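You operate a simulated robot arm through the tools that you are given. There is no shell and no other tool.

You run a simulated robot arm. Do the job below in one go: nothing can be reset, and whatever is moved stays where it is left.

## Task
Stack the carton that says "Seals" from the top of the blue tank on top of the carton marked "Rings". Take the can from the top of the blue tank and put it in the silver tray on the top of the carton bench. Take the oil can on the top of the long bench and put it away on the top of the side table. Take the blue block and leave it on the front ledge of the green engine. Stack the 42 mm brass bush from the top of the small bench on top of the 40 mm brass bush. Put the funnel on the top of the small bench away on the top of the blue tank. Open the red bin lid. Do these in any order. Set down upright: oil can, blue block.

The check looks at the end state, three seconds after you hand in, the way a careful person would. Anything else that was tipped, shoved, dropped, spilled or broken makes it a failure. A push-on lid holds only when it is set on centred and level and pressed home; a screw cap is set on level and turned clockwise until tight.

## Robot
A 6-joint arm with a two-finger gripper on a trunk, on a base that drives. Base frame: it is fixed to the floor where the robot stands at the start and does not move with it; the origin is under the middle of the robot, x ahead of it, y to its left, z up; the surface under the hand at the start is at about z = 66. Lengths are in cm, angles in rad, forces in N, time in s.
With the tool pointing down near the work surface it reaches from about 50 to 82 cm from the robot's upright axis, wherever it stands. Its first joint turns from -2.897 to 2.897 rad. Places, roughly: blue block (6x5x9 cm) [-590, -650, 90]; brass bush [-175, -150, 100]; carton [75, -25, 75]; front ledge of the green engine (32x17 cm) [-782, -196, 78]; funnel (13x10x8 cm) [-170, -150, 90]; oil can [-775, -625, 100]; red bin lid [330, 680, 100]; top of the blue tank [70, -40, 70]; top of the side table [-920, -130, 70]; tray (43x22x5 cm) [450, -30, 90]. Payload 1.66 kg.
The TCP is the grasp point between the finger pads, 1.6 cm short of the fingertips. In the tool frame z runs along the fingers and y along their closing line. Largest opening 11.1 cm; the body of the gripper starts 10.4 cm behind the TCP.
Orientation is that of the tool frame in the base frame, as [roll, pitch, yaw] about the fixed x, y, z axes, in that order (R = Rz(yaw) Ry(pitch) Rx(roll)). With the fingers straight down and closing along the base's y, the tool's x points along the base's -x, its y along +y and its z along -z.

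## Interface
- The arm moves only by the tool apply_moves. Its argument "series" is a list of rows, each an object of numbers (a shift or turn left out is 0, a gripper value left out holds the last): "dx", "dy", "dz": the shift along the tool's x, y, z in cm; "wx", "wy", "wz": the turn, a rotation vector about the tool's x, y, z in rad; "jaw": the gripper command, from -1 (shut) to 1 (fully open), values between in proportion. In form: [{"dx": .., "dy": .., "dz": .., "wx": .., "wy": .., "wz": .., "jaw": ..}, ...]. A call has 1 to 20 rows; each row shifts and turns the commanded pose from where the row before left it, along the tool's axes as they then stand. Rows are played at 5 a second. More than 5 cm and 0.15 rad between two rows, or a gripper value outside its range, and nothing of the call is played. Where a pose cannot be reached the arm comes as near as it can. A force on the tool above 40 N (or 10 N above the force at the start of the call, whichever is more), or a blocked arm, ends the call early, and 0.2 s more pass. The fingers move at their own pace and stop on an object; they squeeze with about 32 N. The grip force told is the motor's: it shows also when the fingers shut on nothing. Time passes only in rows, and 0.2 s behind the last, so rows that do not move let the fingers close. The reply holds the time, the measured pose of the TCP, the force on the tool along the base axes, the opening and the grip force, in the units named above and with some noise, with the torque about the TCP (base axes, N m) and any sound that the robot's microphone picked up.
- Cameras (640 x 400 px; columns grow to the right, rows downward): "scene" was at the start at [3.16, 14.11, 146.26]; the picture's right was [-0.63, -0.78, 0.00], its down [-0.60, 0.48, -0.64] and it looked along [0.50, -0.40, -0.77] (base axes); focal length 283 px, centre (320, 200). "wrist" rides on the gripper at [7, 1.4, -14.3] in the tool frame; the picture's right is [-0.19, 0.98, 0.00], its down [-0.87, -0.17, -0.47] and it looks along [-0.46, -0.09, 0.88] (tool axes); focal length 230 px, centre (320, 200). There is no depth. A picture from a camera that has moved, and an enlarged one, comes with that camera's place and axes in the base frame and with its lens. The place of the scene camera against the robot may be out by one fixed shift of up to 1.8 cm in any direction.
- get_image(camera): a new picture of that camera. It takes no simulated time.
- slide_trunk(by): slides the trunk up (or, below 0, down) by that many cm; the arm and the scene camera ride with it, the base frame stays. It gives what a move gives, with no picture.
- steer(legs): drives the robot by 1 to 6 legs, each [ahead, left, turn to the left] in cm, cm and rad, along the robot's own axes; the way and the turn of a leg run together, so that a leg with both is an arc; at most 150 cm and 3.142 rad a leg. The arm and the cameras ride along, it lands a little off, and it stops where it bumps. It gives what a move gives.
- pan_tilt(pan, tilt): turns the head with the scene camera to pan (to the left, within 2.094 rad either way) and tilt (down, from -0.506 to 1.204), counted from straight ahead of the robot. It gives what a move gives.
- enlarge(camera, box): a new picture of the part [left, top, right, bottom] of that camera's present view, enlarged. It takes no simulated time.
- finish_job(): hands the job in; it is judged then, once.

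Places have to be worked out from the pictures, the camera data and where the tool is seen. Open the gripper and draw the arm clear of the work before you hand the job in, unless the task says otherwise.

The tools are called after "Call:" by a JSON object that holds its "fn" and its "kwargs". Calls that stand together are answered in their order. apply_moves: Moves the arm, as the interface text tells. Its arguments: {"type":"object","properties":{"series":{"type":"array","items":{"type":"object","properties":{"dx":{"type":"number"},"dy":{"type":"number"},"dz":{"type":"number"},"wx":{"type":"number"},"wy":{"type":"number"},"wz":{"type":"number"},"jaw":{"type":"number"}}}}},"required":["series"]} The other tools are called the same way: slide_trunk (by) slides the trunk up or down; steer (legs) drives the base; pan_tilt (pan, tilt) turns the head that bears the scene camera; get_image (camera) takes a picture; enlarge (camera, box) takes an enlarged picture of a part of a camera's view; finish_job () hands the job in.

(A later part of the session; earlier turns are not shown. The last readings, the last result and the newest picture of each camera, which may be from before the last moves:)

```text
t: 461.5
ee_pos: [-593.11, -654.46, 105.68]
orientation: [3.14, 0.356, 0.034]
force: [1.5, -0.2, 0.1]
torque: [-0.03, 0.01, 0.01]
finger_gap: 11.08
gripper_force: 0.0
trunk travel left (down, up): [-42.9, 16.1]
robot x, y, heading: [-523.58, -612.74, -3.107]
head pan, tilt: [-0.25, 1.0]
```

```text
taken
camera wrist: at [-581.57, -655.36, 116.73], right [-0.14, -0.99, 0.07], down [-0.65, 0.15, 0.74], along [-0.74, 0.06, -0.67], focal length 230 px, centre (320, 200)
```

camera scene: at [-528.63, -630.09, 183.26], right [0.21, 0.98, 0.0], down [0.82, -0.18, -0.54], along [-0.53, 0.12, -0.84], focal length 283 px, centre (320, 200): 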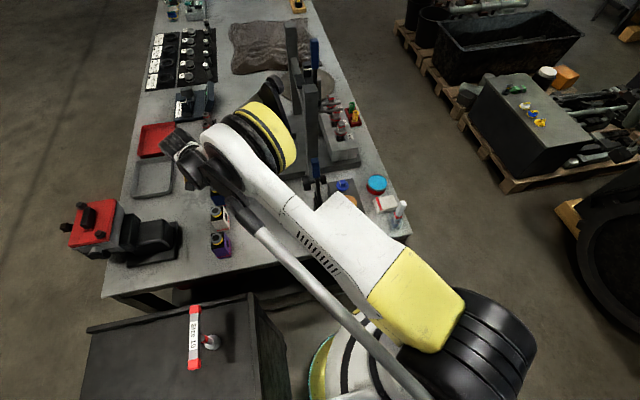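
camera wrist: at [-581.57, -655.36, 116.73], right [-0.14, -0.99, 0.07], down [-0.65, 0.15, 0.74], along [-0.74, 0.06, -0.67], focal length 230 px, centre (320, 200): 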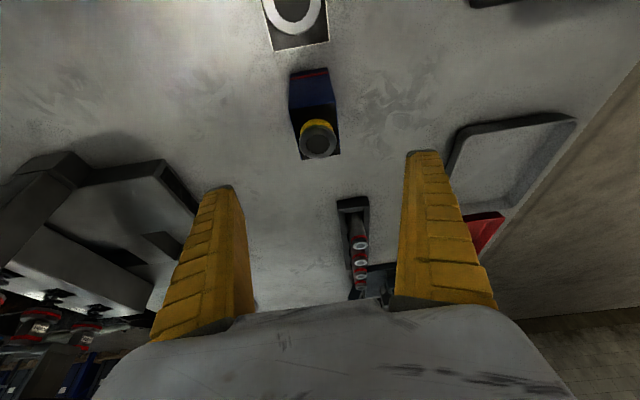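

The elbow is now clear of the press and lever. I continue down to grip height and close.

Call:
{"fn": "apply_moves", "kwargs": {"series": [{"dx": 0.87, "dz": 2.53}, {"dx": 0.87, "dz": 2.53}, {"dx": 0.87, "dz": 2.53}, {"dx": 0.8, "dz": 2.4}, {}]}}

Call:
{"fn": "get_image", "kwargs": {"camera": "wrist"}}

Call:
{"fn": "enlarge", "kwargs": {"camera": "scene", "box": [150, 90, 350, 260]}}

```text
t: 462.7
ee_pos: [-591.89, -653.2, 97.29]
orientation: [3.14, 0.353, 0.033]
force: [-0.7, 0.2, 0.4]
torque: [0.0, 0.02, 0.06]
finger_gap: 11.09
gripper_force: 0.1
out of reach, approached as far as the arm can: row 3, 4
trunk travel left (down, up): [-42.9, 16.1]
robot x, y, heading: [-523.93, -612.7, -3.108]
head pan, tilt: [-0.25, 1.0]
```

```text
taken
camera wrist: at [-580.35, -654.11, 108.31], right [-0.14, -0.99, 0.07], down [-0.65, 0.15, 0.74], along [-0.74, 0.06, -0.67], focal length 230 px, centre (320, 200)
```

wrist: 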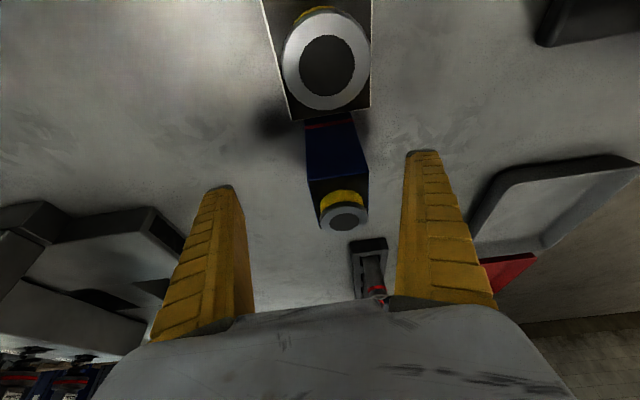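

```text
2.35 times, centred on (250, 175) of scene
camera zoom: at [-528.72, -630.14, 183.25], right [0.21, 0.98, 0.0], down [0.82, -0.18, -0.54], along [-0.53, 0.12, -0.84], focal length 665 px, centre (485, 259)
```

zoom: 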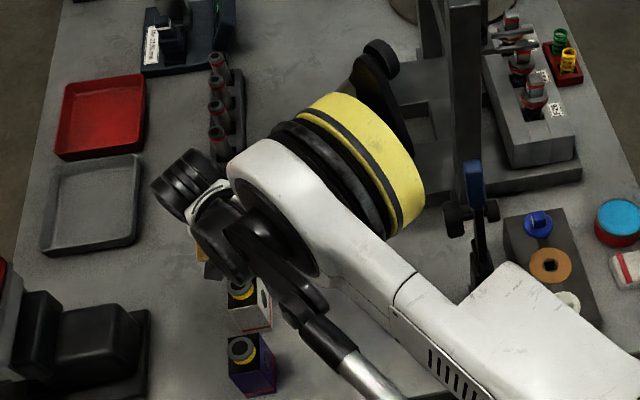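

Slightly out of reach; I raise, drive 4 cm ahead, and descend again.

Call:
{"fn": "apply_moves", "kwargs": {"series": [{"dx": -1.05, "dz": -2.8}, {"dx": -1.05, "dz": -2.8}, {}]}}

Call:
{"fn": "steer", "kwargs": {"legs": [[4, 0, 0]]}}

Call:
{"fn": "get_image", "kwargs": {"camera": "wrist"}}

```text
t: 463.5
ee_pos: [-591.74, -653.3, 103.24]
orientation: [3.141, 0.351, 0.034]
force: [0.7, 0.2, -0.5]
torque: [-0.03, -0.01, 0.01]
finger_gap: 11.09
gripper_force: 0.2
trunk travel left (down, up): [-42.9, 16.1]
robot x, y, heading: [-524.01, -612.64, -3.111]
head pan, tilt: [-0.25, 1.0]
```

```text
t: 464.4
ee_pos: [-595.95, -653.52, 103.14]
orientation: [3.138, 0.351, 0.034]
force: [-1.2, 0.4, -0.7]
torque: [-0.03, -0.05, -0.01]
finger_gap: 11.08
gripper_force: 0.0
trunk travel left (down, up): [-42.9, 16.1]
robot x, y, heading: [-527.46, -612.67, -3.112]
head pan, tilt: [-0.25, 1.0]
```

```text
taken
camera wrist: at [-584.4, -654.38, 114.21], right [-0.14, -0.99, 0.07], down [-0.66, 0.15, 0.74], along [-0.74, 0.06, -0.67], focal length 230 px, centre (320, 200)
```

wrist: 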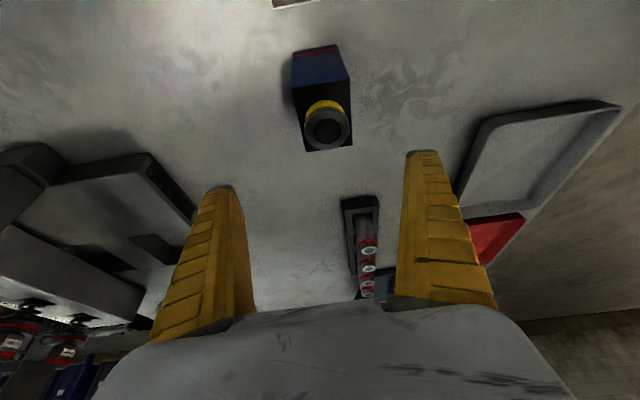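

Call:
{"fn": "apply_moves", "kwargs": {"series": [{"dx": 2.3, "dy": 0.9, "dz": 0.2}, {"dx": 1.4, "dy": 0.26, "dz": 3.2}, {"dx": 1.4, "dz": 3.4}, {}]}}

Call:
{"fn": "get_image", "kwargs": {"camera": "wrist"}}

```text
t: 465.4
ee_pos: [-592.87, -654.21, 95.93]
orientation: [3.139, 0.355, 0.034]
force: [1.6, -0.5, -0.4]
torque: [0.0, 0.0, -0.03]
finger_gap: 11.09
gripper_force: 0.1
out of reach, approached as far as the arm can: row 3
trunk travel left (down, up): [-42.9, 16.1]
robot x, y, heading: [-528.13, -612.87, -3.109]
head pan, tilt: [-0.25, 1.0]
```

```text
taken
camera wrist: at [-581.43, -655.15, 106.87], right [-0.14, -0.99, 0.07], down [-0.65, 0.15, 0.74], along [-0.74, 0.06, -0.67], focal length 230 px, centre (320, 200)
```

wrist: 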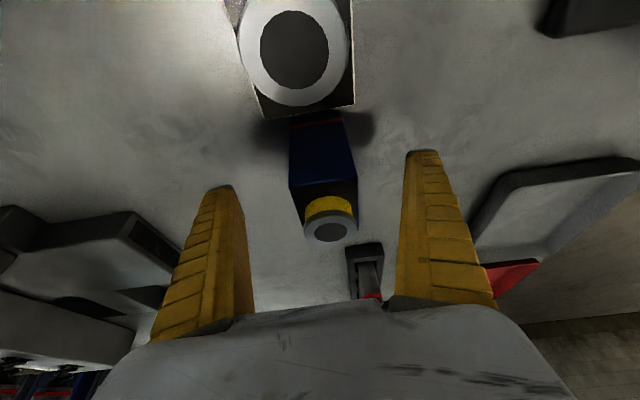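

Good enough: the block is between the pads. I close.

Call:
{"fn": "apply_moves", "kwargs": {"series": [{"jaw": 0}, {"jaw": -0.5}, {"jaw": -1}, {"jaw": -1}, {"jaw": -1}]}}

Call:
{"fn": "apply_moves", "kwargs": {"series": [{"dx": -0.35, "dz": -0.94}, {"dx": -0.7, "dz": -1.9}, {"dx": -1.05, "dz": -2.8}, {}]}}

Call:
{"fn": "get_image", "kwargs": {"camera": "wrist"}}

```text
t: 466.6
ee_pos: [-592.91, -654.23, 95.81]
orientation: [3.139, 0.355, 0.033]
force: [-0.6, -3.8, 11.1]
torque: [0.02, -0.03, -0.02]
finger_gap: 3.96
gripper_force: 32.0
trunk travel left (down, up): [-42.9, 16.1]
robot x, y, heading: [-527.82, -612.65, -3.108]
head pan, tilt: [-0.25, 1.0]
```

```text
t: 467.6
ee_pos: [-593.08, -654.23, 101.88]
orientation: [3.14, 0.353, 0.033]
force: [0.2, -0.5, -4.6]
torque: [-0.01, -0.07, 0.01]
finger_gap: 3.91
gripper_force: 32.1
trunk travel left (down, up): [-42.9, 16.1]
robot x, y, heading: [-527.49, -612.71, -3.113]
head pan, tilt: [-0.25, 1.0]
```

```text
taken
camera wrist: at [-581.54, -655.22, 112.9], right [-0.14, -0.99, 0.07], down [-0.65, 0.15, 0.74], along [-0.74, 0.06, -0.67], focal length 230 px, centre (320, 200)
```

wrist: 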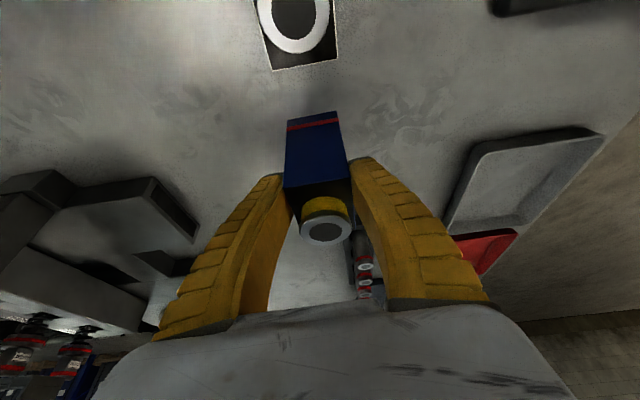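

The blue block is held upright (≈0.45 kg). I raise it well clear, back off the bench and look toward the green engine.

Call:
{"fn": "apply_moves", "kwargs": {"series": [{"dx": -1.45, "dz": -3.9}, {"dx": -1.45, "dz": -3.9}, {"dx": -1.45, "dz": -3.9}, {"dx": -1.45, "dz": -3.9}, {"dx": -1.45, "dz": -3.9}, {"dx": -1.45, "dz": -3.9}, {}]}}

Call:
{"fn": "steer", "kwargs": {"legs": [[-35, 0, 0], [0, -85, 0]]}}

Call:
{"fn": "pan_tilt", "kwargs": {"pan": -0.6, "tilt": 0.35}}

Call:
{"fn": "get_image", "kwargs": {"camera": "scene"}}

Call:
{"fn": "get_image", "kwargs": {"camera": "wrist"}}

```text
t: 469.2
ee_pos: [-593.35, -654.51, 126.82]
orientation: [-3.141, 0.352, 0.032]
force: [-0.7, -0.4, -3.5]
torque: [0.02, -0.08, 0.01]
finger_gap: 3.85
gripper_force: 31.9
trunk travel left (down, up): [-42.9, 16.1]
robot x, y, heading: [-527.89, -612.67, -3.112]
head pan, tilt: [-0.25, 1.0]
```

```text
t: 475.5
ee_pos: [-560.88, -569.06, 126.88]
orientation: [3.141, 0.354, 0.04]
force: [0.3, 0.8, -4.3]
torque: [-0.02, -0.09, -0.02]
finger_gap: 3.92
gripper_force: 31.6
trunk travel left (down, up): [-42.9, 16.1]
robot x, y, heading: [-495.58, -527.33, -3.106]
head pan, tilt: [-0.25, 1.0]
```

```text
t: 476.6
ee_pos: [-560.77, -569.02, 126.74]
orientation: [3.14, 0.353, 0.04]
force: [-0.2, 0.0, -3.8]
torque: [-0.02, -0.1, 0.01]
finger_gap: 3.91
gripper_force: 31.4
trunk travel left (down, up): [-42.9, 16.1]
robot x, y, heading: [-496.05, -526.78, -3.1]
head pan, tilt: [-0.6, 0.351]
```

```text
taken
camera scene: at [-501.67, -541.16, 188.71], right [0.53, 0.85, 0.0], down [0.29, -0.18, -0.94], along [-0.8, 0.5, -0.34], focal length 283 px, centre (320, 200)
```

scene: 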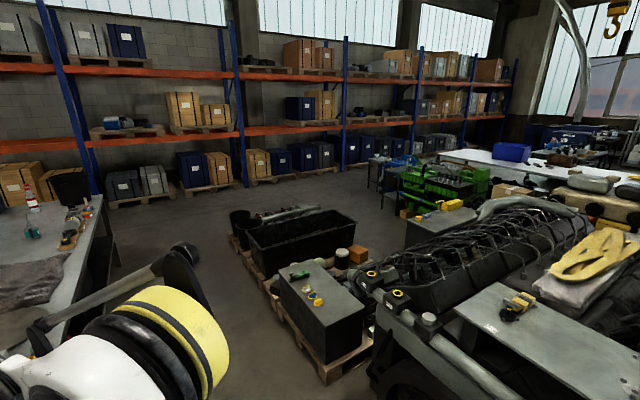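

```text
taken
camera wrist: at [-549.32, -569.95, 137.85], right [-0.14, -0.99, 0.07], down [-0.66, 0.14, 0.74], along [-0.74, 0.06, -0.67], focal length 230 px, centre (320, 200)
```

wrist: 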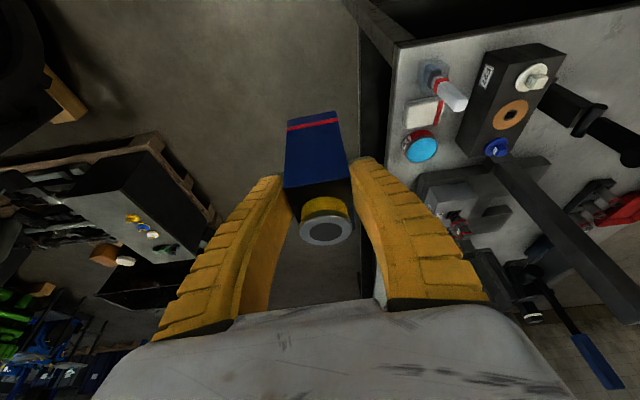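

The route: west along y≈-520 between the long bench and the pallets, then north along the shelf aisle to the green engine. I centre the arm and drive.

Call:
{"fn": "apply_moves", "kwargs": {"series": [{"dy": -4.2}, {"dy": -4.2}, {"dy": -4.2}, {"dy": -4.2}, {"dy": -4.2}, {"dy": -4.2}, {}]}}

Call:
{"fn": "steer", "kwargs": {"legs": [[0, -6, -0.04], [148, 0, 0], [148, 0, 0], [100, 0, 0]]}}

Call:
{"fn": "pan_tilt", "kwargs": {"pan": -1.3, "tilt": 0.35}}

Call:
{"fn": "get_image", "kwargs": {"camera": "scene"}}

```text
t: 478.2
ee_pos: [-562.04, -544.08, 126.51]
orientation: [-3.141, 0.351, 0.039]
force: [-0.3, 0.5, -3.9]
torque: [0.04, -0.06, 0.02]
finger_gap: 3.92
gripper_force: 32.1
trunk travel left (down, up): [-42.9, 16.1]
robot x, y, heading: [-495.51, -527.27, -3.106]
head pan, tilt: [-0.6, 0.351]
```

```text
t: 497.6
ee_pos: [-954.88, -537.5, 126.53]
orientation: [3.139, 0.352, 0.005]
force: [-0.5, 0.9, -4.9]
torque: [-0.01, -0.1, 0.0]
finger_gap: 3.9
gripper_force: 31.9
trunk travel left (down, up): [-42.9, 16.1]
robot x, y, heading: [-887.79, -522.91, -3.139]
head pan, tilt: [-0.6, 0.351]
```

```text
t: 498.7
ee_pos: [-954.75, -537.43, 126.57]
orientation: [3.139, 0.353, 0.005]
force: [0.3, -0.5, -4.1]
torque: [0.0, -0.09, -0.01]
finger_gap: 3.91
gripper_force: 31.8
trunk travel left (down, up): [-42.9, 16.1]
robot x, y, heading: [-887.75, -522.43, -3.138]
head pan, tilt: [-1.3, 0.351]
```

```text
taken
camera scene: at [-889.2, -532.89, 188.72], right [0.96, 0.27, 0.0], down [0.09, -0.33, -0.94], along [-0.26, 0.9, -0.34], focal length 283 px, centre (320, 200)
```

scene: 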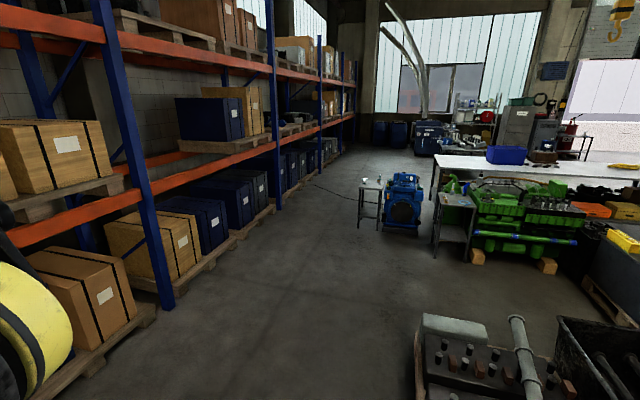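

Call:
{"fn": "enlarge", "kwargs": {"camera": "scene", "box": [340, 140, 620, 290]}}

Call:
{"fn": "enlarge", "kwargs": {"camera": "scene", "box": [425, 160, 585, 260]}}

```text
2.29 times, centred on (480, 215) of scene
camera zoom: at [-889.2, -532.89, 188.72], right [0.96, 0.27, 0.0], down [0.09, -0.33, -0.94], along [-0.26, 0.9, -0.34], focal length 646 px, centre (-46, 166)
```

zoom: 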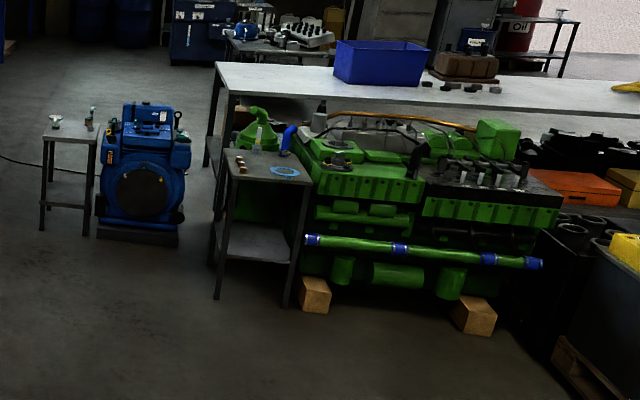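

```text
4.00 times, centred on (505, 210) of scene
camera zoom: at [-889.2, -532.89, 188.72], right [0.96, 0.27, 0.0], down [0.09, -0.33, -0.94], along [-0.26, 0.9, -0.34], focal length 1130 px, centre (-420, 160)
```

zoom: 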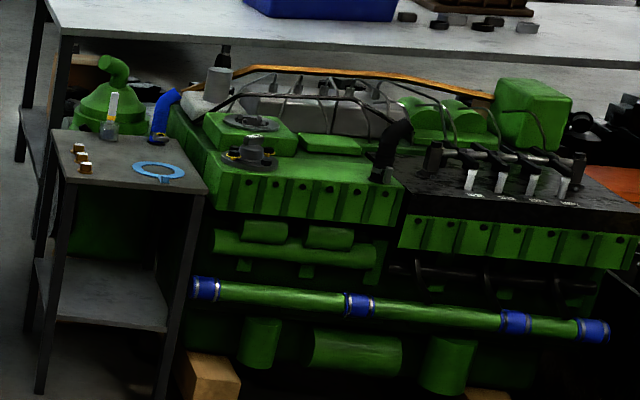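

I now see the green engine (its long side facing me) with a small table on its left, and the side table at about (-922,-150). I turn to face +y, keep to the aisle and drive up toward the engine.

Call:
{"fn": "steer", "kwargs": {"legs": [[0, 0, -1.574], [0, 32, 0], [140, 0, 0], [85, 0, 0]]}}

Call:
{"fn": "pan_tilt", "kwargs": {"pan": -0.9, "tilt": 0.5}}

Call:
{"fn": "get_image", "kwargs": {"camera": "scene"}}

Call:
{"fn": "enlarge", "kwargs": {"camera": "scene", "box": [180, 60, 460, 235]}}

```text
t: 515.2
ee_pos: [-948.45, -234.53, 126.59]
orientation: [3.141, 0.352, -1.526]
force: [-0.2, 0.6, -4.9]
torque: [-0.11, 0.02, -0.04]
finger_gap: 3.9
gripper_force: 32.0
trunk travel left (down, up): [-42.9, 16.1]
robot x, y, heading: [-931.17, -301.02, 1.623]
head pan, tilt: [-1.3, 0.351]
```

```text
t: 516.1
ee_pos: [-948.48, -234.61, 126.58]
orientation: [3.139, 0.354, -1.526]
force: [-0.2, 0.1, -4.7]
torque: [-0.06, -0.02, 0.02]
finger_gap: 3.87
gripper_force: 32.2
trunk travel left (down, up): [-42.9, 16.1]
robot x, y, heading: [-931.32, -301.16, 1.617]
head pan, tilt: [-0.901, 0.499]
```

```text
taken
camera scene: at [-944.04, -297.77, 187.35], right [0.66, -0.75, 0.0], down [-0.36, -0.31, -0.88], along [0.66, 0.58, -0.48], focal length 283 px, centre (320, 200)
```

scene: 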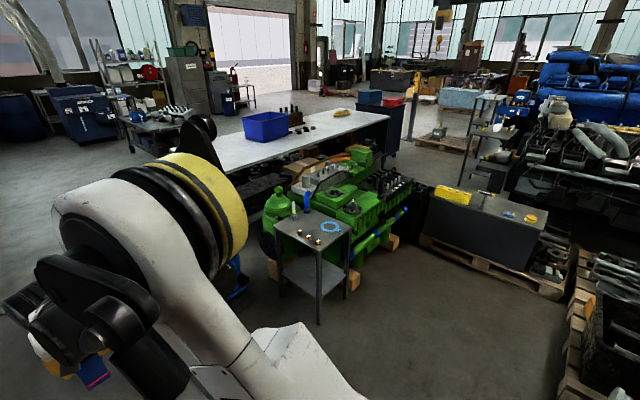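

```text
2.29 times, centred on (320, 148) of scene
camera zoom: at [-944.04, -297.77, 187.35], right [0.66, -0.75, 0.0], down [-0.36, -0.31, -0.88], along [0.66, 0.58, -0.48], focal length 646 px, centre (320, 320)
```

zoom: 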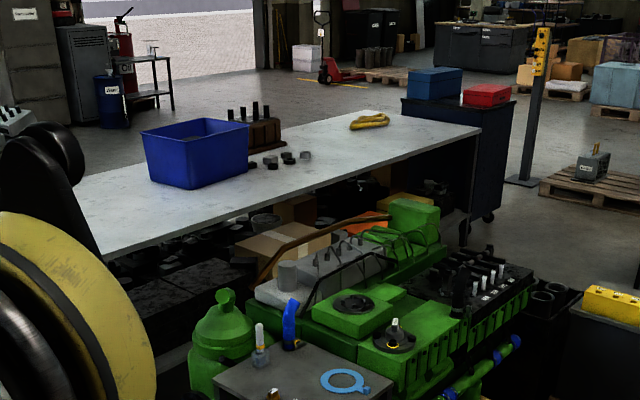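

The engine's front plate is around (-785,-197), just right of the small table. I sidestep right toward (-800,-290) to look at it up close.

Call:
{"fn": "steer", "kwargs": {"legs": [[0, -128, -0.045]]}}

Call:
{"fn": "pan_tilt", "kwargs": {"pan": 0.0, "tilt": 0.75}}

Call:
{"fn": "get_image", "kwargs": {"camera": "scene"}}

Call:
{"fn": "get_image", "kwargs": {"camera": "wrist"}}

```text
t: 522.5
ee_pos: [-816.21, -232.17, 126.58]
orientation: [3.141, 0.352, -1.593]
force: [0.9, -0.1, -4.4]
torque: [-0.07, 0.01, 0.0]
finger_gap: 3.87
gripper_force: 31.6
trunk travel left (down, up): [-42.9, 16.1]
robot x, y, heading: [-803.41, -299.32, 1.549]
head pan, tilt: [-0.901, 0.499]
```

```text
t: 523.7
ee_pos: [-816.24, -232.05, 126.56]
orientation: [3.14, 0.353, -1.595]
force: [0.0, -0.1, -4.4]
torque: [-0.06, 0.0, 0.01]
finger_gap: 3.87
gripper_force: 32.1
trunk travel left (down, up): [-42.9, 16.1]
robot x, y, heading: [-803.52, -299.1, 1.551]
head pan, tilt: [0.0, 0.75]
```

```text
taken
camera scene: at [-823.22, -292.65, 185.16], right [1.0, -0.02, 0.0], down [-0.02, -0.68, -0.73], along [0.02, 0.73, -0.68], focal length 283 px, centre (320, 200)
```

scene: 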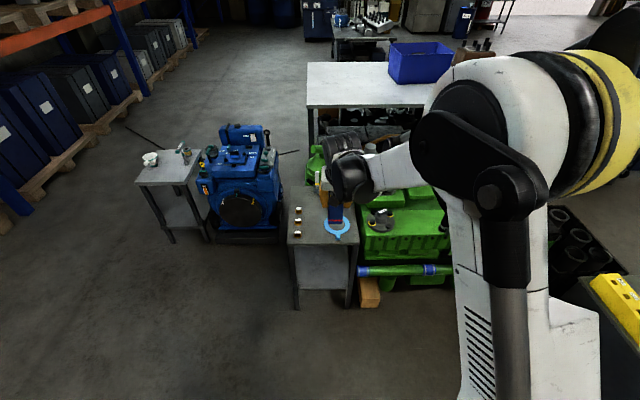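

```text
taken
camera wrist: at [-817.84, -243.47, 137.62], right [-0.98, 0.2, 0.07], down [0.18, 0.65, 0.74], along [0.11, 0.74, -0.67], focal length 230 px, centre (320, 200)
```

wrist: 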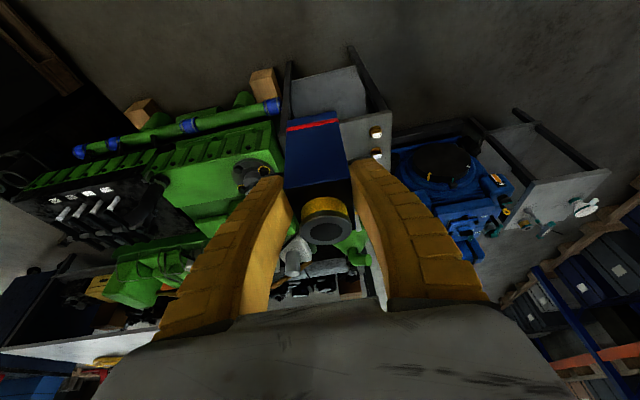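

Call:
{"fn": "enlarge", "kwargs": {"camera": "scene", "box": [280, 150, 480, 310]}}

Call:
{"fn": "enlarge", "kwargs": {"camera": "wrist", "box": [60, 80, 320, 260]}}

```text
2.50 times, centred on (380, 230) of scene
camera zoom: at [-823.22, -292.65, 185.16], right [1.0, -0.02, 0.0], down [-0.02, -0.68, -0.73], along [0.02, 0.73, -0.68], focal length 706 px, centre (170, 125)
```

zoom: 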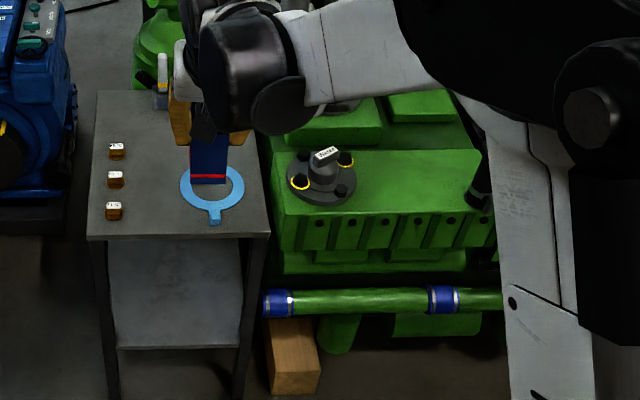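

```text
2.22 times, centred on (190, 170) of wrist
camera zoom: at [-817.84, -243.47, 137.62], right [-0.98, 0.2, 0.07], down [0.18, 0.65, 0.74], along [0.11, 0.74, -0.67], focal length 511 px, centre (609, 267)
```

zoom: 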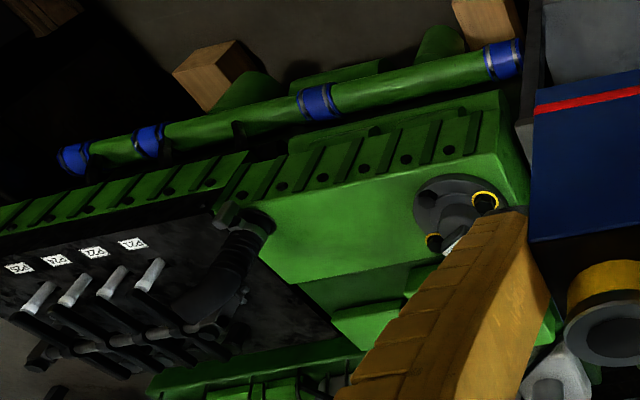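

The front ledge is the flat green plate at z≈78, x≈-798…-766, y≈-205…-188, with a sensor fitting on its left half. Free spot for the block: about (-773.5,-196.5). I lower the trunk and drive nearer.

Call:
{"fn": "slide_trunk", "kwargs": {"by": -18}}

Call:
{"fn": "steer", "kwargs": {"legs": [[24, -22, 0]]}}

Call:
{"fn": "pan_tilt", "kwargs": {"pan": -0.2, "tilt": 0.85}}

Call:
{"fn": "get_image", "kwargs": {"camera": "scene"}}

Call:
{"fn": "get_image", "kwargs": {"camera": "wrist"}}

```text
t: 525.7
ee_pos: [-816.22, -232.1, 108.53]
orientation: [3.141, 0.352, -1.593]
force: [0.5, 0.6, -5.1]
torque: [-0.11, 0.01, 0.01]
finger_gap: 3.9
gripper_force: 31.5
trunk travel left (down, up): [-24.9, 34.1]
robot x, y, heading: [-803.73, -299.46, 1.551]
head pan, tilt: [0.0, 0.75]
```

```text
t: 527.9
ee_pos: [-793.16, -208.67, 108.58]
orientation: [3.14, 0.354, -1.595]
force: [0.6, 0.1, -4.3]
torque: [-0.07, -0.01, 0.0]
finger_gap: 3.87
gripper_force: 32.3
trunk travel left (down, up): [-24.9, 34.1]
robot x, y, heading: [-781.08, -276.6, 1.546]
head pan, tilt: [0.0, 0.75]
```

```text
t: 528.6
ee_pos: [-793.3, -208.75, 108.61]
orientation: [3.141, 0.351, -1.596]
force: [-0.2, 0.0, -4.7]
torque: [-0.07, -0.02, -0.02]
finger_gap: 3.92
gripper_force: 32.1
trunk travel left (down, up): [-24.9, 34.1]
robot x, y, heading: [-780.82, -276.19, 1.544]
head pan, tilt: [-0.201, 0.85]
```

```text
taken
camera scene: at [-798.82, -270.0, 166.36], right [0.97, -0.22, 0.0], down [-0.17, -0.73, -0.66], along [0.15, 0.64, -0.75], focal length 283 px, centre (320, 200)
```

scene: 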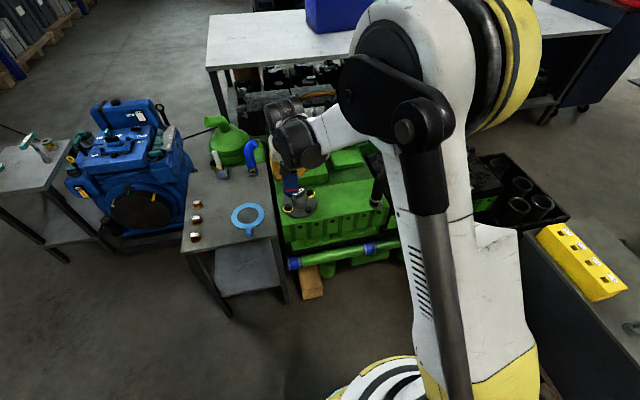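

```text
taken
camera wrist: at [-794.91, -220.16, 119.61], right [-0.98, 0.2, 0.07], down [0.18, 0.65, 0.74], along [0.11, 0.74, -0.67], focal length 230 px, centre (320, 200)
```

wrist: 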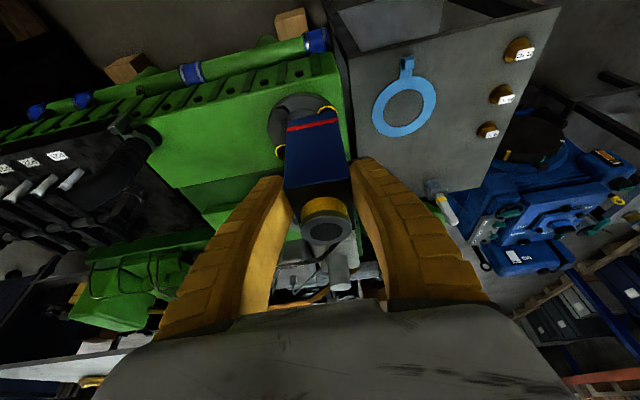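

Call:
{"fn": "apply_moves", "kwargs": {"series": [{"dx": -1.86, "dy": -3.5, "dz": 0.68}, {"dx": -1.86, "dy": -3.5, "dz": 0.68}, {"dx": -1.86, "dy": -3.5, "dz": 0.68}, {"dx": -1.86, "dy": -3.5, "dz": 0.68}, {"dx": -1.86, "dy": -3.5, "dz": 0.68}, {"dx": -1.86, "dy": -3.5, "dz": 0.68}, {}]}}

Call:
{"fn": "get_image", "kwargs": {"camera": "wrist"}}

Call:
{"fn": "get_image", "kwargs": {"camera": "scene"}}

```text
t: 530.2
ee_pos: [-772.07, -197.59, 108.46]
orientation: [3.142, 0.352, -1.595]
force: [0.7, -0.1, -5.1]
torque: [-0.06, 0.01, 0.05]
finger_gap: 3.86
gripper_force: 32.0
trunk travel left (down, up): [-24.9, 34.1]
robot x, y, heading: [-780.6, -276.06, 1.543]
head pan, tilt: [-0.201, 0.85]
```

```text
taken
camera wrist: at [-773.63, -208.85, 119.45], right [-0.98, 0.2, 0.07], down [0.18, 0.65, 0.74], along [0.11, 0.74, -0.67], focal length 230 px, centre (320, 200)
```

wrist: 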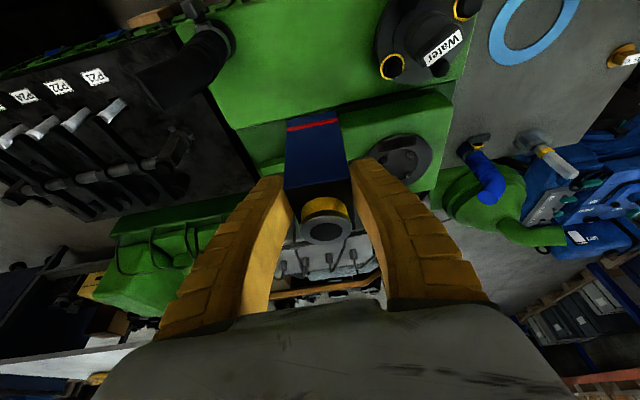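

```text
taken
camera scene: at [-798.85, -270.03, 166.35], right [0.97, -0.22, 0.0], down [-0.17, -0.73, -0.66], along [0.15, 0.64, -0.75], focal length 283 px, centre (320, 200)
```

scene: 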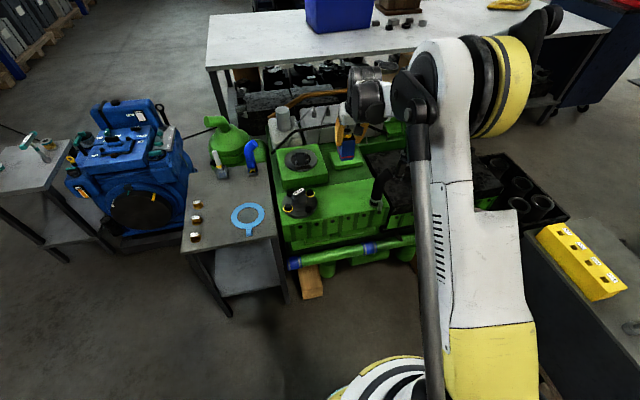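

The landing spot between the "Water" cap and the hose is right below. I lower the block to about 2 cm over the ledge.

Call:
{"fn": "apply_moves", "kwargs": {"series": [{"dx": 1.26, "dz": 3.44}, {"dx": 1.26, "dz": 3.44}, {"dx": 1.26, "dz": 3.44}, {"dx": 1.26, "dz": 3.44}, {"dx": 1.26, "dz": 3.44}, {"dx": 1.0, "dz": 2.75}, {}]}}

Call:
{"fn": "get_image", "kwargs": {"camera": "wrist"}}

Call:
{"fn": "enlarge", "kwargs": {"camera": "scene", "box": [270, 120, 430, 250]}}

```text
t: 531.8
ee_pos: [-772.33, -197.36, 87.43]
orientation: [-3.142, 0.352, -1.597]
force: [0.1, -0.7, -4.0]
torque: [-0.1, 0.0, 0.01]
finger_gap: 3.93
gripper_force: 31.9
trunk travel left (down, up): [-24.9, 34.1]
robot x, y, heading: [-780.29, -276.06, 1.549]
head pan, tilt: [-0.201, 0.85]
```

```text
taken
camera wrist: at [-773.81, -208.75, 98.5], right [-0.98, 0.2, 0.07], down [0.18, 0.65, 0.74], along [0.11, 0.74, -0.67], focal length 230 px, centre (320, 200)
```

wrist: 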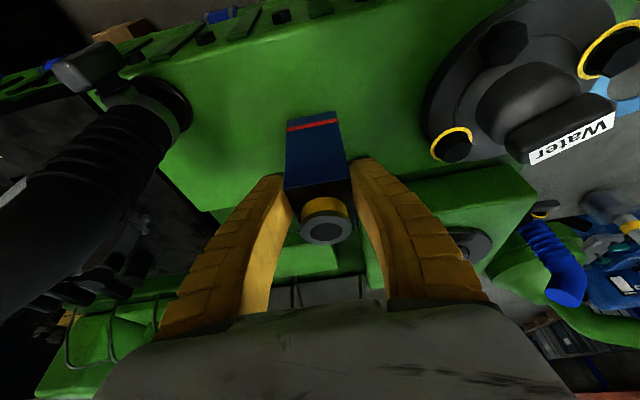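

```text
3.08 times, centred on (350, 185) of scene
camera zoom: at [-798.8, -270.01, 166.36], right [0.97, -0.22, 0.0], down [-0.17, -0.73, -0.66], along [0.15, 0.64, -0.75], focal length 869 px, centre (228, 246)
```

zoom: 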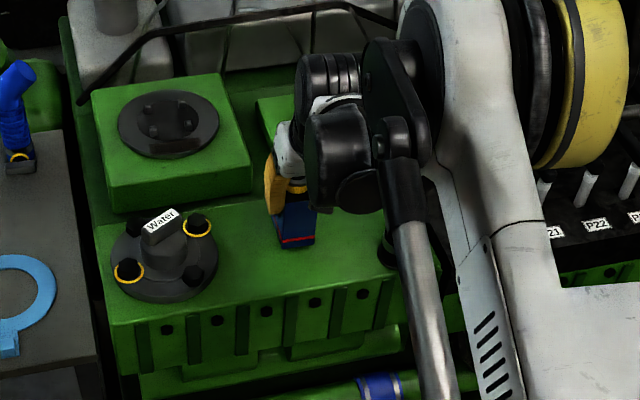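

Well placed over the ledge. I lower in small steps until contact.

Call:
{"fn": "apply_moves", "kwargs": {"series": [{"dx": 0.34, "dz": 0.94}, {"dx": 0.34, "dz": 0.94}, {"dx": 0.17, "dz": 0.47}, {}]}}

Call:
{"fn": "apply_moves", "kwargs": {"series": [{"dx": 0.14, "dz": 0.38}, {"dx": 0.1, "dz": 0.28}, {}]}}

```text
t: 532.8
ee_pos: [-772.16, -197.47, 85.04]
orientation: [-3.14, 0.357, -1.594]
force: [-3.4, 6.5, 26.5]
torque: [0.18, 0.04, -0.01]
finger_gap: 4.62
gripper_force: 32.0
trunk travel left (down, up): [-24.9, 34.1]
robot x, y, heading: [-780.21, -276.11, 1.547]
head pan, tilt: [-0.201, 0.85]
```

```text
t: 533.6
ee_pos: [-772.21, -197.51, 84.3]
orientation: [3.141, 0.358, -1.594]
force: [-5.5, 3.4, 27.3]
torque: [0.04, 0.08, -0.01]
finger_gap: 4.8
gripper_force: 32.2
trunk travel left (down, up): [-24.9, 34.1]
robot x, y, heading: [-780.83, -276.06, 1.547]
head pan, tilt: [-0.201, 0.85]
```

Contact is made. I check that the block stands upright before opening.

Call:
{"fn": "enlarge", "kwargs": {"camera": "scene", "box": [290, 130, 390, 220]}}

Call:
{"fn": "get_image", "kwargs": {"camera": "wrist"}}

```text
4.44 times, centred on (340, 175) of scene
camera zoom: at [-798.91, -270.35, 166.36], right [0.97, -0.22, 0.0], down [-0.17, -0.73, -0.66], along [0.15, 0.64, -0.75], focal length 1256 px, centre (231, 311)
```

zoom: 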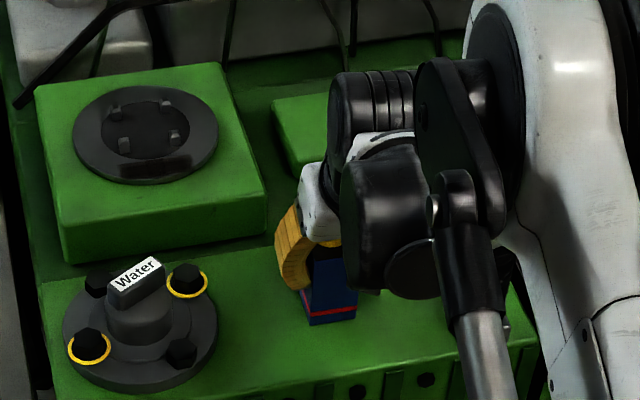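

```text
taken
camera wrist: at [-773.76, -208.94, 95.38], right [-0.98, 0.2, 0.07], down [0.18, 0.64, 0.74], along [0.11, 0.74, -0.67], focal length 230 px, centre (320, 200)
```

wrist: 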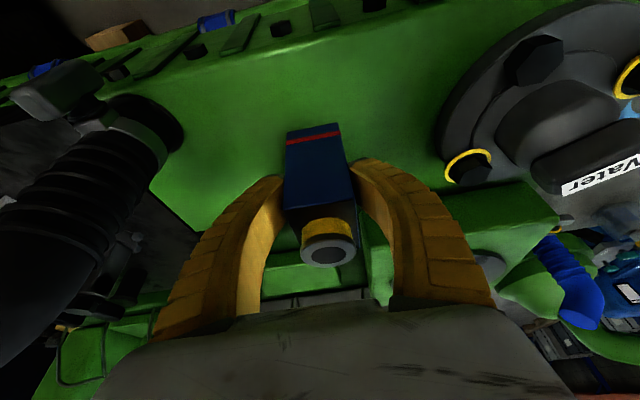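

Call:
{"fn": "apply_moves", "kwargs": {"series": [{"dx": -0.14, "dz": -0.38}, {"jaw": -0.1}, {"jaw": 0.2}, {"jaw": 0.6}, {}, {"dx": -0.35, "dz": -0.94}, {"dx": -0.7, "dz": -1.9}, {"dx": -1.26, "dz": -3.44}, {"dx": -1.26, "dz": -3.44}, {"dx": -1.26, "dz": -3.44}, {}]}}

Call:
{"fn": "get_image", "kwargs": {"camera": "wrist"}}

Call:
{"fn": "enlarge", "kwargs": {"camera": "scene", "box": [270, 120, 430, 250]}}

```text
t: 536.0
ee_pos: [-771.82, -197.47, 98.63]
orientation: [3.14, 0.353, -1.596]
force: [0.0, 0.3, 0.4]
torque: [0.0, -0.01, 0.02]
finger_gap: 8.99
gripper_force: 1.0
trunk travel left (down, up): [-24.9, 34.1]
robot x, y, heading: [-780.87, -275.99, 1.544]
head pan, tilt: [-0.201, 0.85]
```

```text
taken
camera wrist: at [-773.55, -209.0, 109.66], right [-0.98, 0.2, 0.07], down [0.18, 0.64, 0.74], along [0.11, 0.74, -0.67], focal length 230 px, centre (320, 200)
```

wrist: 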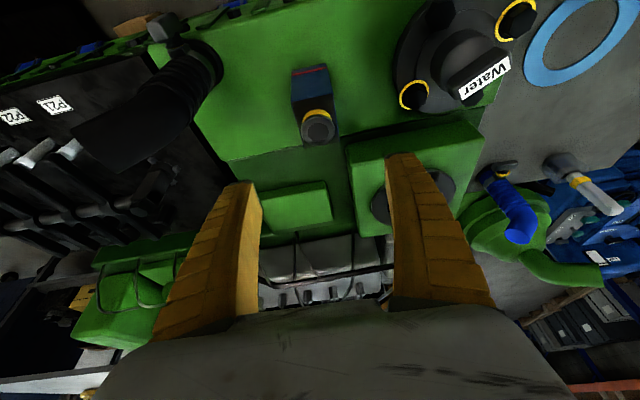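

```text
3.08 times, centred on (350, 185) of scene
camera zoom: at [-798.8, -270.03, 166.35], right [0.97, -0.22, 0.0], down [-0.17, -0.73, -0.66], along [0.15, 0.64, -0.75], focal length 869 px, centre (228, 246)
```

zoom: 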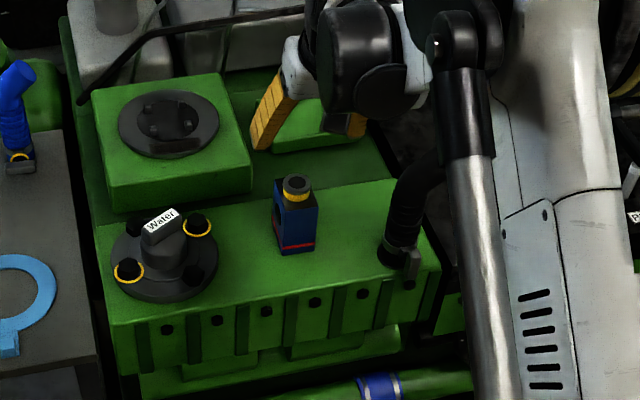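

The blue block stands upright on the ledge. Now the oil can: I raise and retract the arm, back out and return down the aisle to the long bench's +y side.

Call:
{"fn": "apply_moves", "kwargs": {"series": [{"dx": -1.4, "dz": -3.75}, {"dx": -1.4, "dz": -3.75}, {"dx": -1.4, "dz": -3.75}, {"dx": -1.4, "dz": -3.75}, {"dx": -1.4, "dz": -3.75}, {"wy": 0.12}, {"wy": 0.12}, {"wy": 0.112}, {"dx": 4.5}, {"dx": 4.5}, {"dx": 4.5}, {"dx": 4.5}, {}]}}

Call:
{"fn": "steer", "kwargs": {"legs": [[-25, 0, 0], [0, 130, 0], [0, 0, 3.12]]}}

Call:
{"fn": "pan_tilt", "kwargs": {"pan": 0.3, "tilt": 0.4}}

Call:
{"fn": "get_image", "kwargs": {"camera": "scene"}}

```text
t: 538.8
ee_pos: [-772.38, -215.4, 118.75]
orientation: [-3.141, 0.0, -1.596]
force: [-0.2, 0.5, 0.4]
torque: [-0.03, -0.02, 0.0]
finger_gap: 8.98
gripper_force: 0.6
trunk travel left (down, up): [-24.9, 34.1]
robot x, y, heading: [-780.65, -276.12, 1.543]
head pan, tilt: [-0.201, 0.85]
```

```text
t: 554.1
ee_pos: [-922.28, -357.51, 118.86]
orientation: [3.14, 0.002, 1.513]
force: [-1.0, 0.7, 0.1]
torque: [0.01, 0.01, -0.05]
finger_gap: 8.98
gripper_force: 0.8
trunk travel left (down, up): [-24.9, 34.1]
robot x, y, heading: [-912.38, -297.35, -1.628]
head pan, tilt: [-0.201, 0.85]
```

```text
t: 555.0
ee_pos: [-922.43, -357.56, 118.8]
orientation: [3.141, 0.001, 1.514]
force: [0.0, -0.2, -0.1]
torque: [0.0, -0.01, 0.03]
finger_gap: 9.01
gripper_force: 1.2
trunk travel left (down, up): [-24.9, 34.1]
robot x, y, heading: [-911.78, -297.51, -1.634]
head pan, tilt: [0.3, 0.4]
```

```text
taken
camera scene: at [-891.53, -305.36, 170.26], right [-0.97, -0.24, 0.0], down [-0.09, 0.38, -0.92], along [0.22, -0.89, -0.39], focal length 283 px, centre (320, 200)
```

scene: 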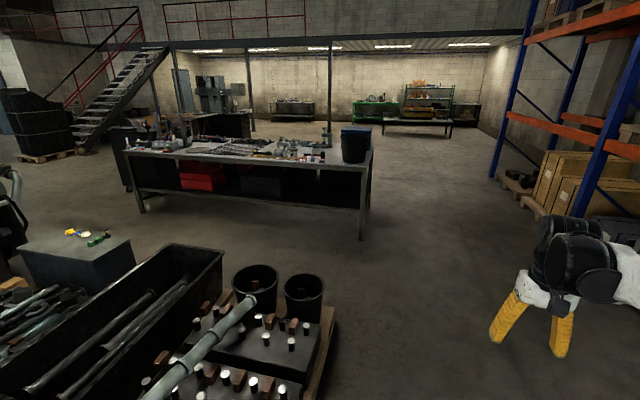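

Call:
{"fn": "steer", "kwargs": {"legs": [[0, 0, 0.06], [148, 0, 0], [84, 0, 0], [0, 137, 0]]}}

Call:
{"fn": "pan_tilt", "kwargs": {"pan": 0.0, "tilt": 0.7}}

Call:
{"fn": "get_image", "kwargs": {"camera": "scene"}}

Call:
{"fn": "get_image", "kwargs": {"camera": "wrist"}}

```text
t: 573.3
ee_pos: [-779.77, -587.36, 118.79]
orientation: [-3.141, 0.001, 1.58]
force: [1.0, 0.4, 0.7]
torque: [-0.01, 0.02, 0.04]
finger_gap: 8.99
gripper_force: 1.4
trunk travel left (down, up): [-24.9, 34.1]
robot x, y, heading: [-773.52, -526.55, -1.559]
head pan, tilt: [0.3, 0.4]
```

```text
t: 574.1
ee_pos: [-779.73, -587.46, 118.81]
orientation: [-3.141, 0.002, 1.58]
force: [-0.4, -0.3, -0.4]
torque: [0.0, 0.03, 0.02]
finger_gap: 9.0
gripper_force: 0.6
trunk travel left (down, up): [-24.9, 34.1]
robot x, y, heading: [-773.35, -526.73, -1.561]
head pan, tilt: [0.0, 0.7]
```

```text
taken
camera scene: at [-755.22, -532.93, 167.59], right [-1.0, -0.01, 0.0], down [-0.01, 0.64, -0.77], along [0.01, -0.77, -0.64], focal length 283 px, centre (320, 200)
```

scene: 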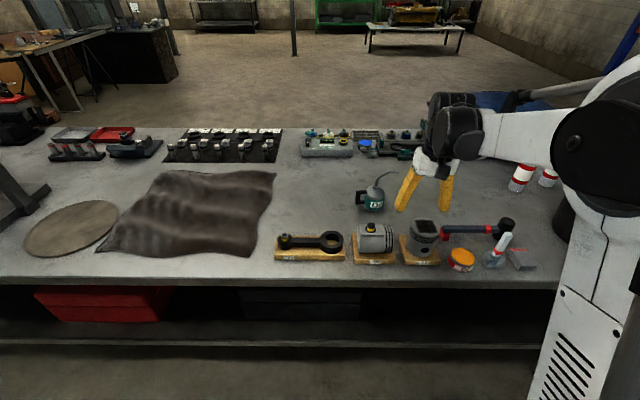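

```text
taken
camera wrist: at [-778.49, -580.37, 133.14], right [0.98, -0.18, 0.0], down [-0.16, -0.87, 0.47], along [-0.08, -0.47, -0.88], focal length 230 px, centre (320, 200)
```

wrist: 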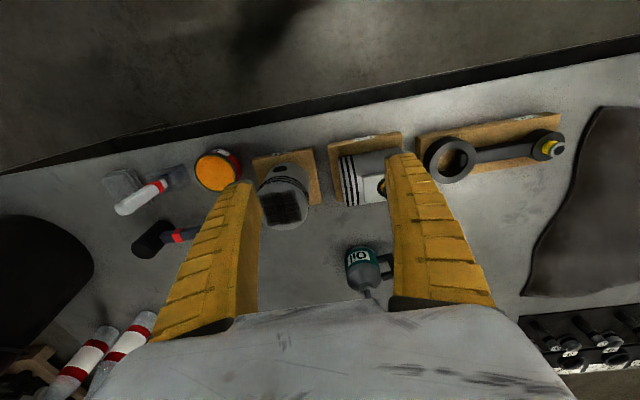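

Call:
{"fn": "enlarge", "kwargs": {"camera": "scene", "box": [320, 150, 440, 240]}}

Call:
{"fn": "enlarge", "kwargs": {"camera": "wrist", "box": [300, 200, 440, 310]}}

```text
4.44 times, centred on (380, 195) of scene
camera zoom: at [-755.22, -532.93, 167.59], right [-1.0, -0.01, 0.0], down [-0.01, 0.64, -0.77], along [0.01, -0.77, -0.64], focal length 1256 px, centre (53, 222)
```

zoom: 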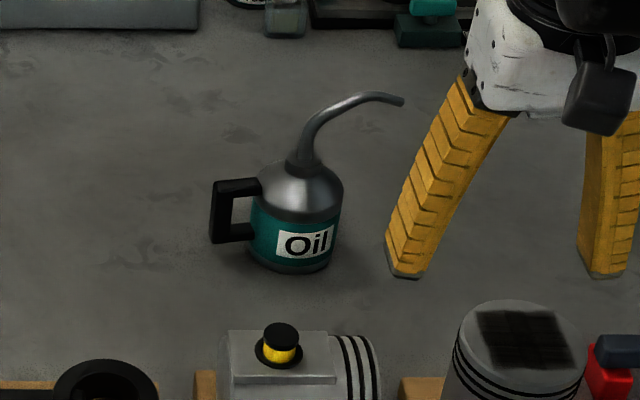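

```text
3.64 times, centred on (370, 255) of wrist
camera zoom: at [-778.49, -580.37, 133.14], right [0.98, -0.18, 0.0], down [-0.16, -0.87, 0.47], along [-0.08, -0.47, -0.88], focal length 837 px, centre (138, 0)
```

zoom: 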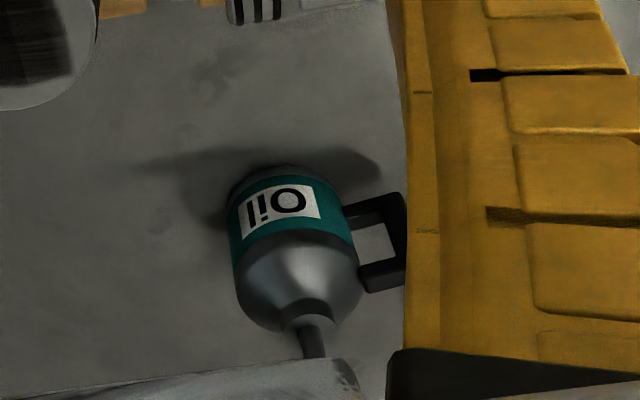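

The oil can: body Ø≈8.3 at (-775.2,-619), z 90–97, handle on its +x side (to z≈99.5), spout bending to -x (to z≈109). I'll grip the body across y with the hand tilted 0.6 toward +x so the palm stays clear of spout and handle. First raise a bit, drive nearer and orient the hand.

Call:
{"fn": "slide_trunk", "kwargs": {"by": 10}}

Call:
{"fn": "steer", "kwargs": {"legs": [[25, 0, 0]]}}

Call:
{"fn": "apply_moves", "kwargs": {"series": [{"wz": 0.1436, "jaw": 1}, {"wz": 0.1436}, {"wz": 0.1436}, {"wz": 0.1436}, {"wz": 0.1436}, {"wz": 0.1436}, {"wz": 0.1436}, {"wz": 0.1436}, {"wz": 0.1436}, {"wz": 0.1436}, {"wz": 0.1436}, {"wy": -0.15}, {"wy": -0.15}, {"wy": -0.15}, {"wy": -0.15}, {}]}}

Call:
{"fn": "get_image", "kwargs": {"camera": "wrist"}}

Call:
{"fn": "get_image", "kwargs": {"camera": "scene"}}

```text
t: 575.4
ee_pos: [-779.75, -587.46, 128.8]
orientation: [3.14, 0.002, 1.578]
force: [0.0, -0.4, 0.8]
torque: [0.02, 0.0, 0.0]
finger_gap: 8.98
gripper_force: 0.6
trunk travel left (down, up): [-34.9, 24.1]
robot x, y, heading: [-773.57, -526.21, -1.562]
head pan, tilt: [0.0, 0.7]
```

```text
t: 577.2
ee_pos: [-779.24, -611.76, 128.75]
orientation: [3.141, 0.0, 1.586]
force: [0.4, 0.2, -0.4]
torque: [0.03, 0.02, -0.03]
finger_gap: 8.99
gripper_force: 0.6
trunk travel left (down, up): [-34.9, 24.1]
robot x, y, heading: [-773.27, -550.9, -1.559]
head pan, tilt: [0.0, 0.7]
```

```text
t: 580.6
ee_pos: [-779.3, -611.69, 128.76]
orientation: [3.141, 0.6, 0.005]
force: [-0.4, 0.0, -0.3]
torque: [-0.01, -0.03, 0.01]
finger_gap: 11.07
gripper_force: 0.1
trunk travel left (down, up): [-34.9, 24.1]
robot x, y, heading: [-773.14, -550.69, -1.56]
head pan, tilt: [0.0, 0.7]
```

```text
taken
camera wrist: at [-765.4, -612.92, 136.72], right [-0.15, -0.98, 0.11], down [-0.45, 0.17, 0.88], along [-0.88, 0.09, -0.47], focal length 230 px, centre (320, 200)
```

wrist: 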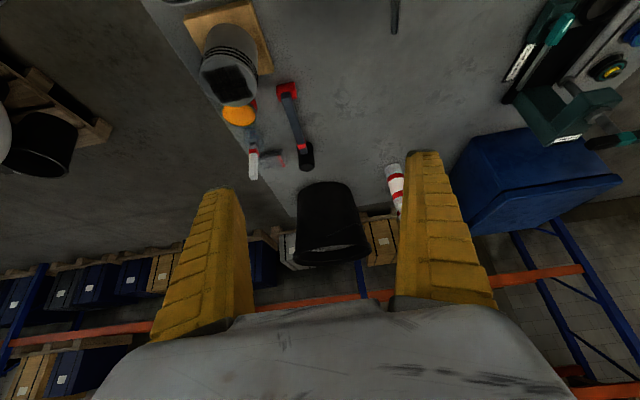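

```text
taken
camera scene: at [-754.97, -557.1, 177.59], right [-1.0, -0.01, 0.0], down [-0.01, 0.64, -0.77], along [0.01, -0.77, -0.64], focal length 283 px, centre (320, 200)
```

scene: 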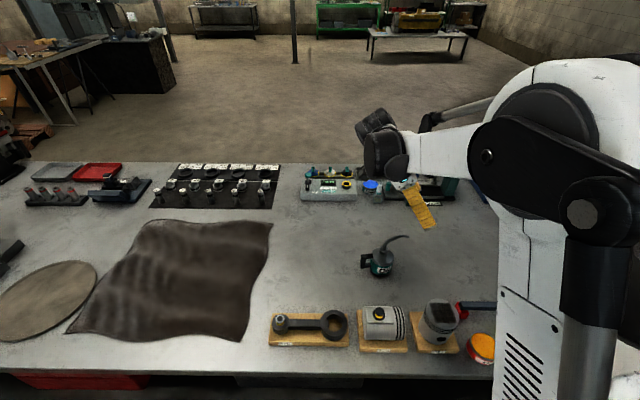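

Call:
{"fn": "apply_moves", "kwargs": {"series": [{"dx": 3.63, "dy": 1.12, "dz": -2.48}, {"dx": 3.63, "dy": 1.12, "dz": -2.48}, {"dx": 3.63, "dy": 1.12, "dz": -2.48}, {"dx": 3.63, "dy": 1.12, "dz": -2.48}, {"dx": 3.63, "dy": 1.12, "dz": -2.48}, {}]}}

Call:
{"fn": "get_image", "kwargs": {"camera": "wrist"}}

Call:
{"fn": "enlarge", "kwargs": {"camera": "scene", "box": [320, 200, 440, 310]}}

```text
t: 582.0
ee_pos: [-757.39, -617.19, 128.67]
orientation: [3.138, 0.598, 0.003]
force: [0.3, 0.2, -1.0]
torque: [0.01, -0.04, 0.01]
finger_gap: 11.1
gripper_force: 0.1
trunk travel left (down, up): [-34.9, 24.1]
robot x, y, heading: [-773.4, -550.99, -1.555]
head pan, tilt: [0.0, 0.7]
```

```text
taken
camera wrist: at [-743.6, -618.49, 136.57], right [-0.15, -0.98, 0.11], down [-0.45, 0.17, 0.88], along [-0.88, 0.09, -0.47], focal length 230 px, centre (320, 200)
```

wrist: 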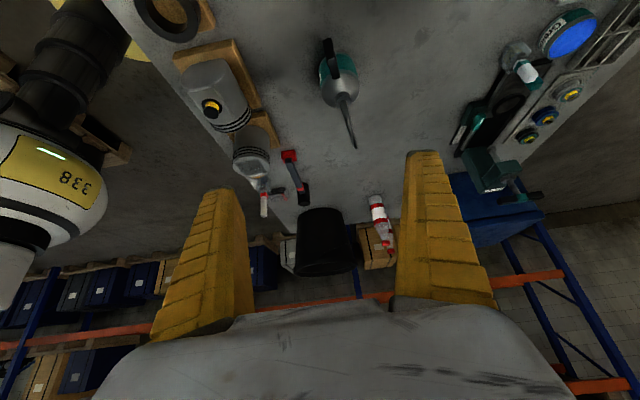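

```text
3.64 times, centred on (380, 255) of scene
camera zoom: at [-755.05, -557.08, 177.6], right [-1.0, -0.01, 0.0], down [-0.01, 0.64, -0.77], along [0.01, -0.77, -0.64], focal length 1028 px, centre (102, 0)
```

zoom: 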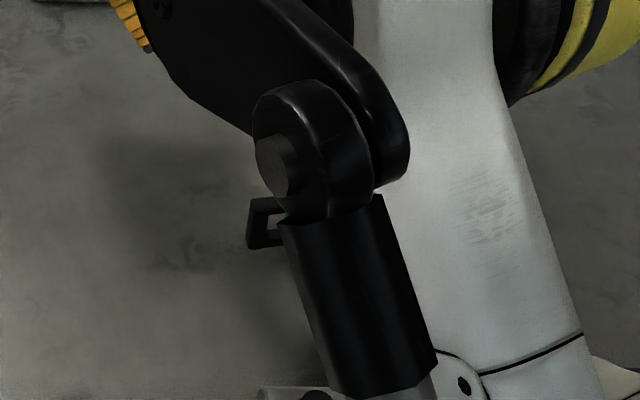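

Call:
{"fn": "enlarge", "kwargs": {"camera": "wrist", "box": [290, 20, 400, 160]}}

```text
2.86 times, centred on (345, 90) of wrist
camera zoom: at [-743.6, -618.49, 136.57], right [-0.15, -0.98, 0.11], down [-0.45, 0.17, 0.88], along [-0.88, 0.09, -0.47], focal length 657 px, centre (249, 514)
```

zoom: 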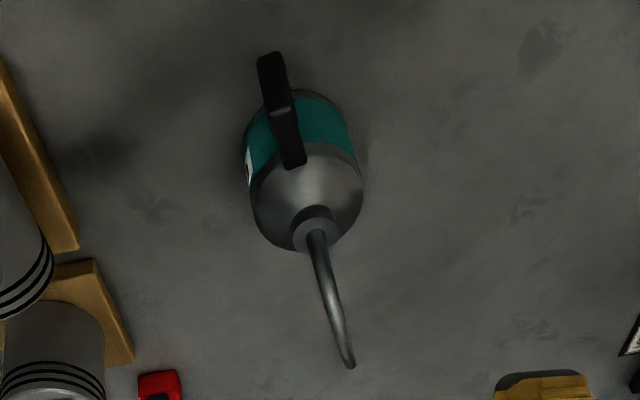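

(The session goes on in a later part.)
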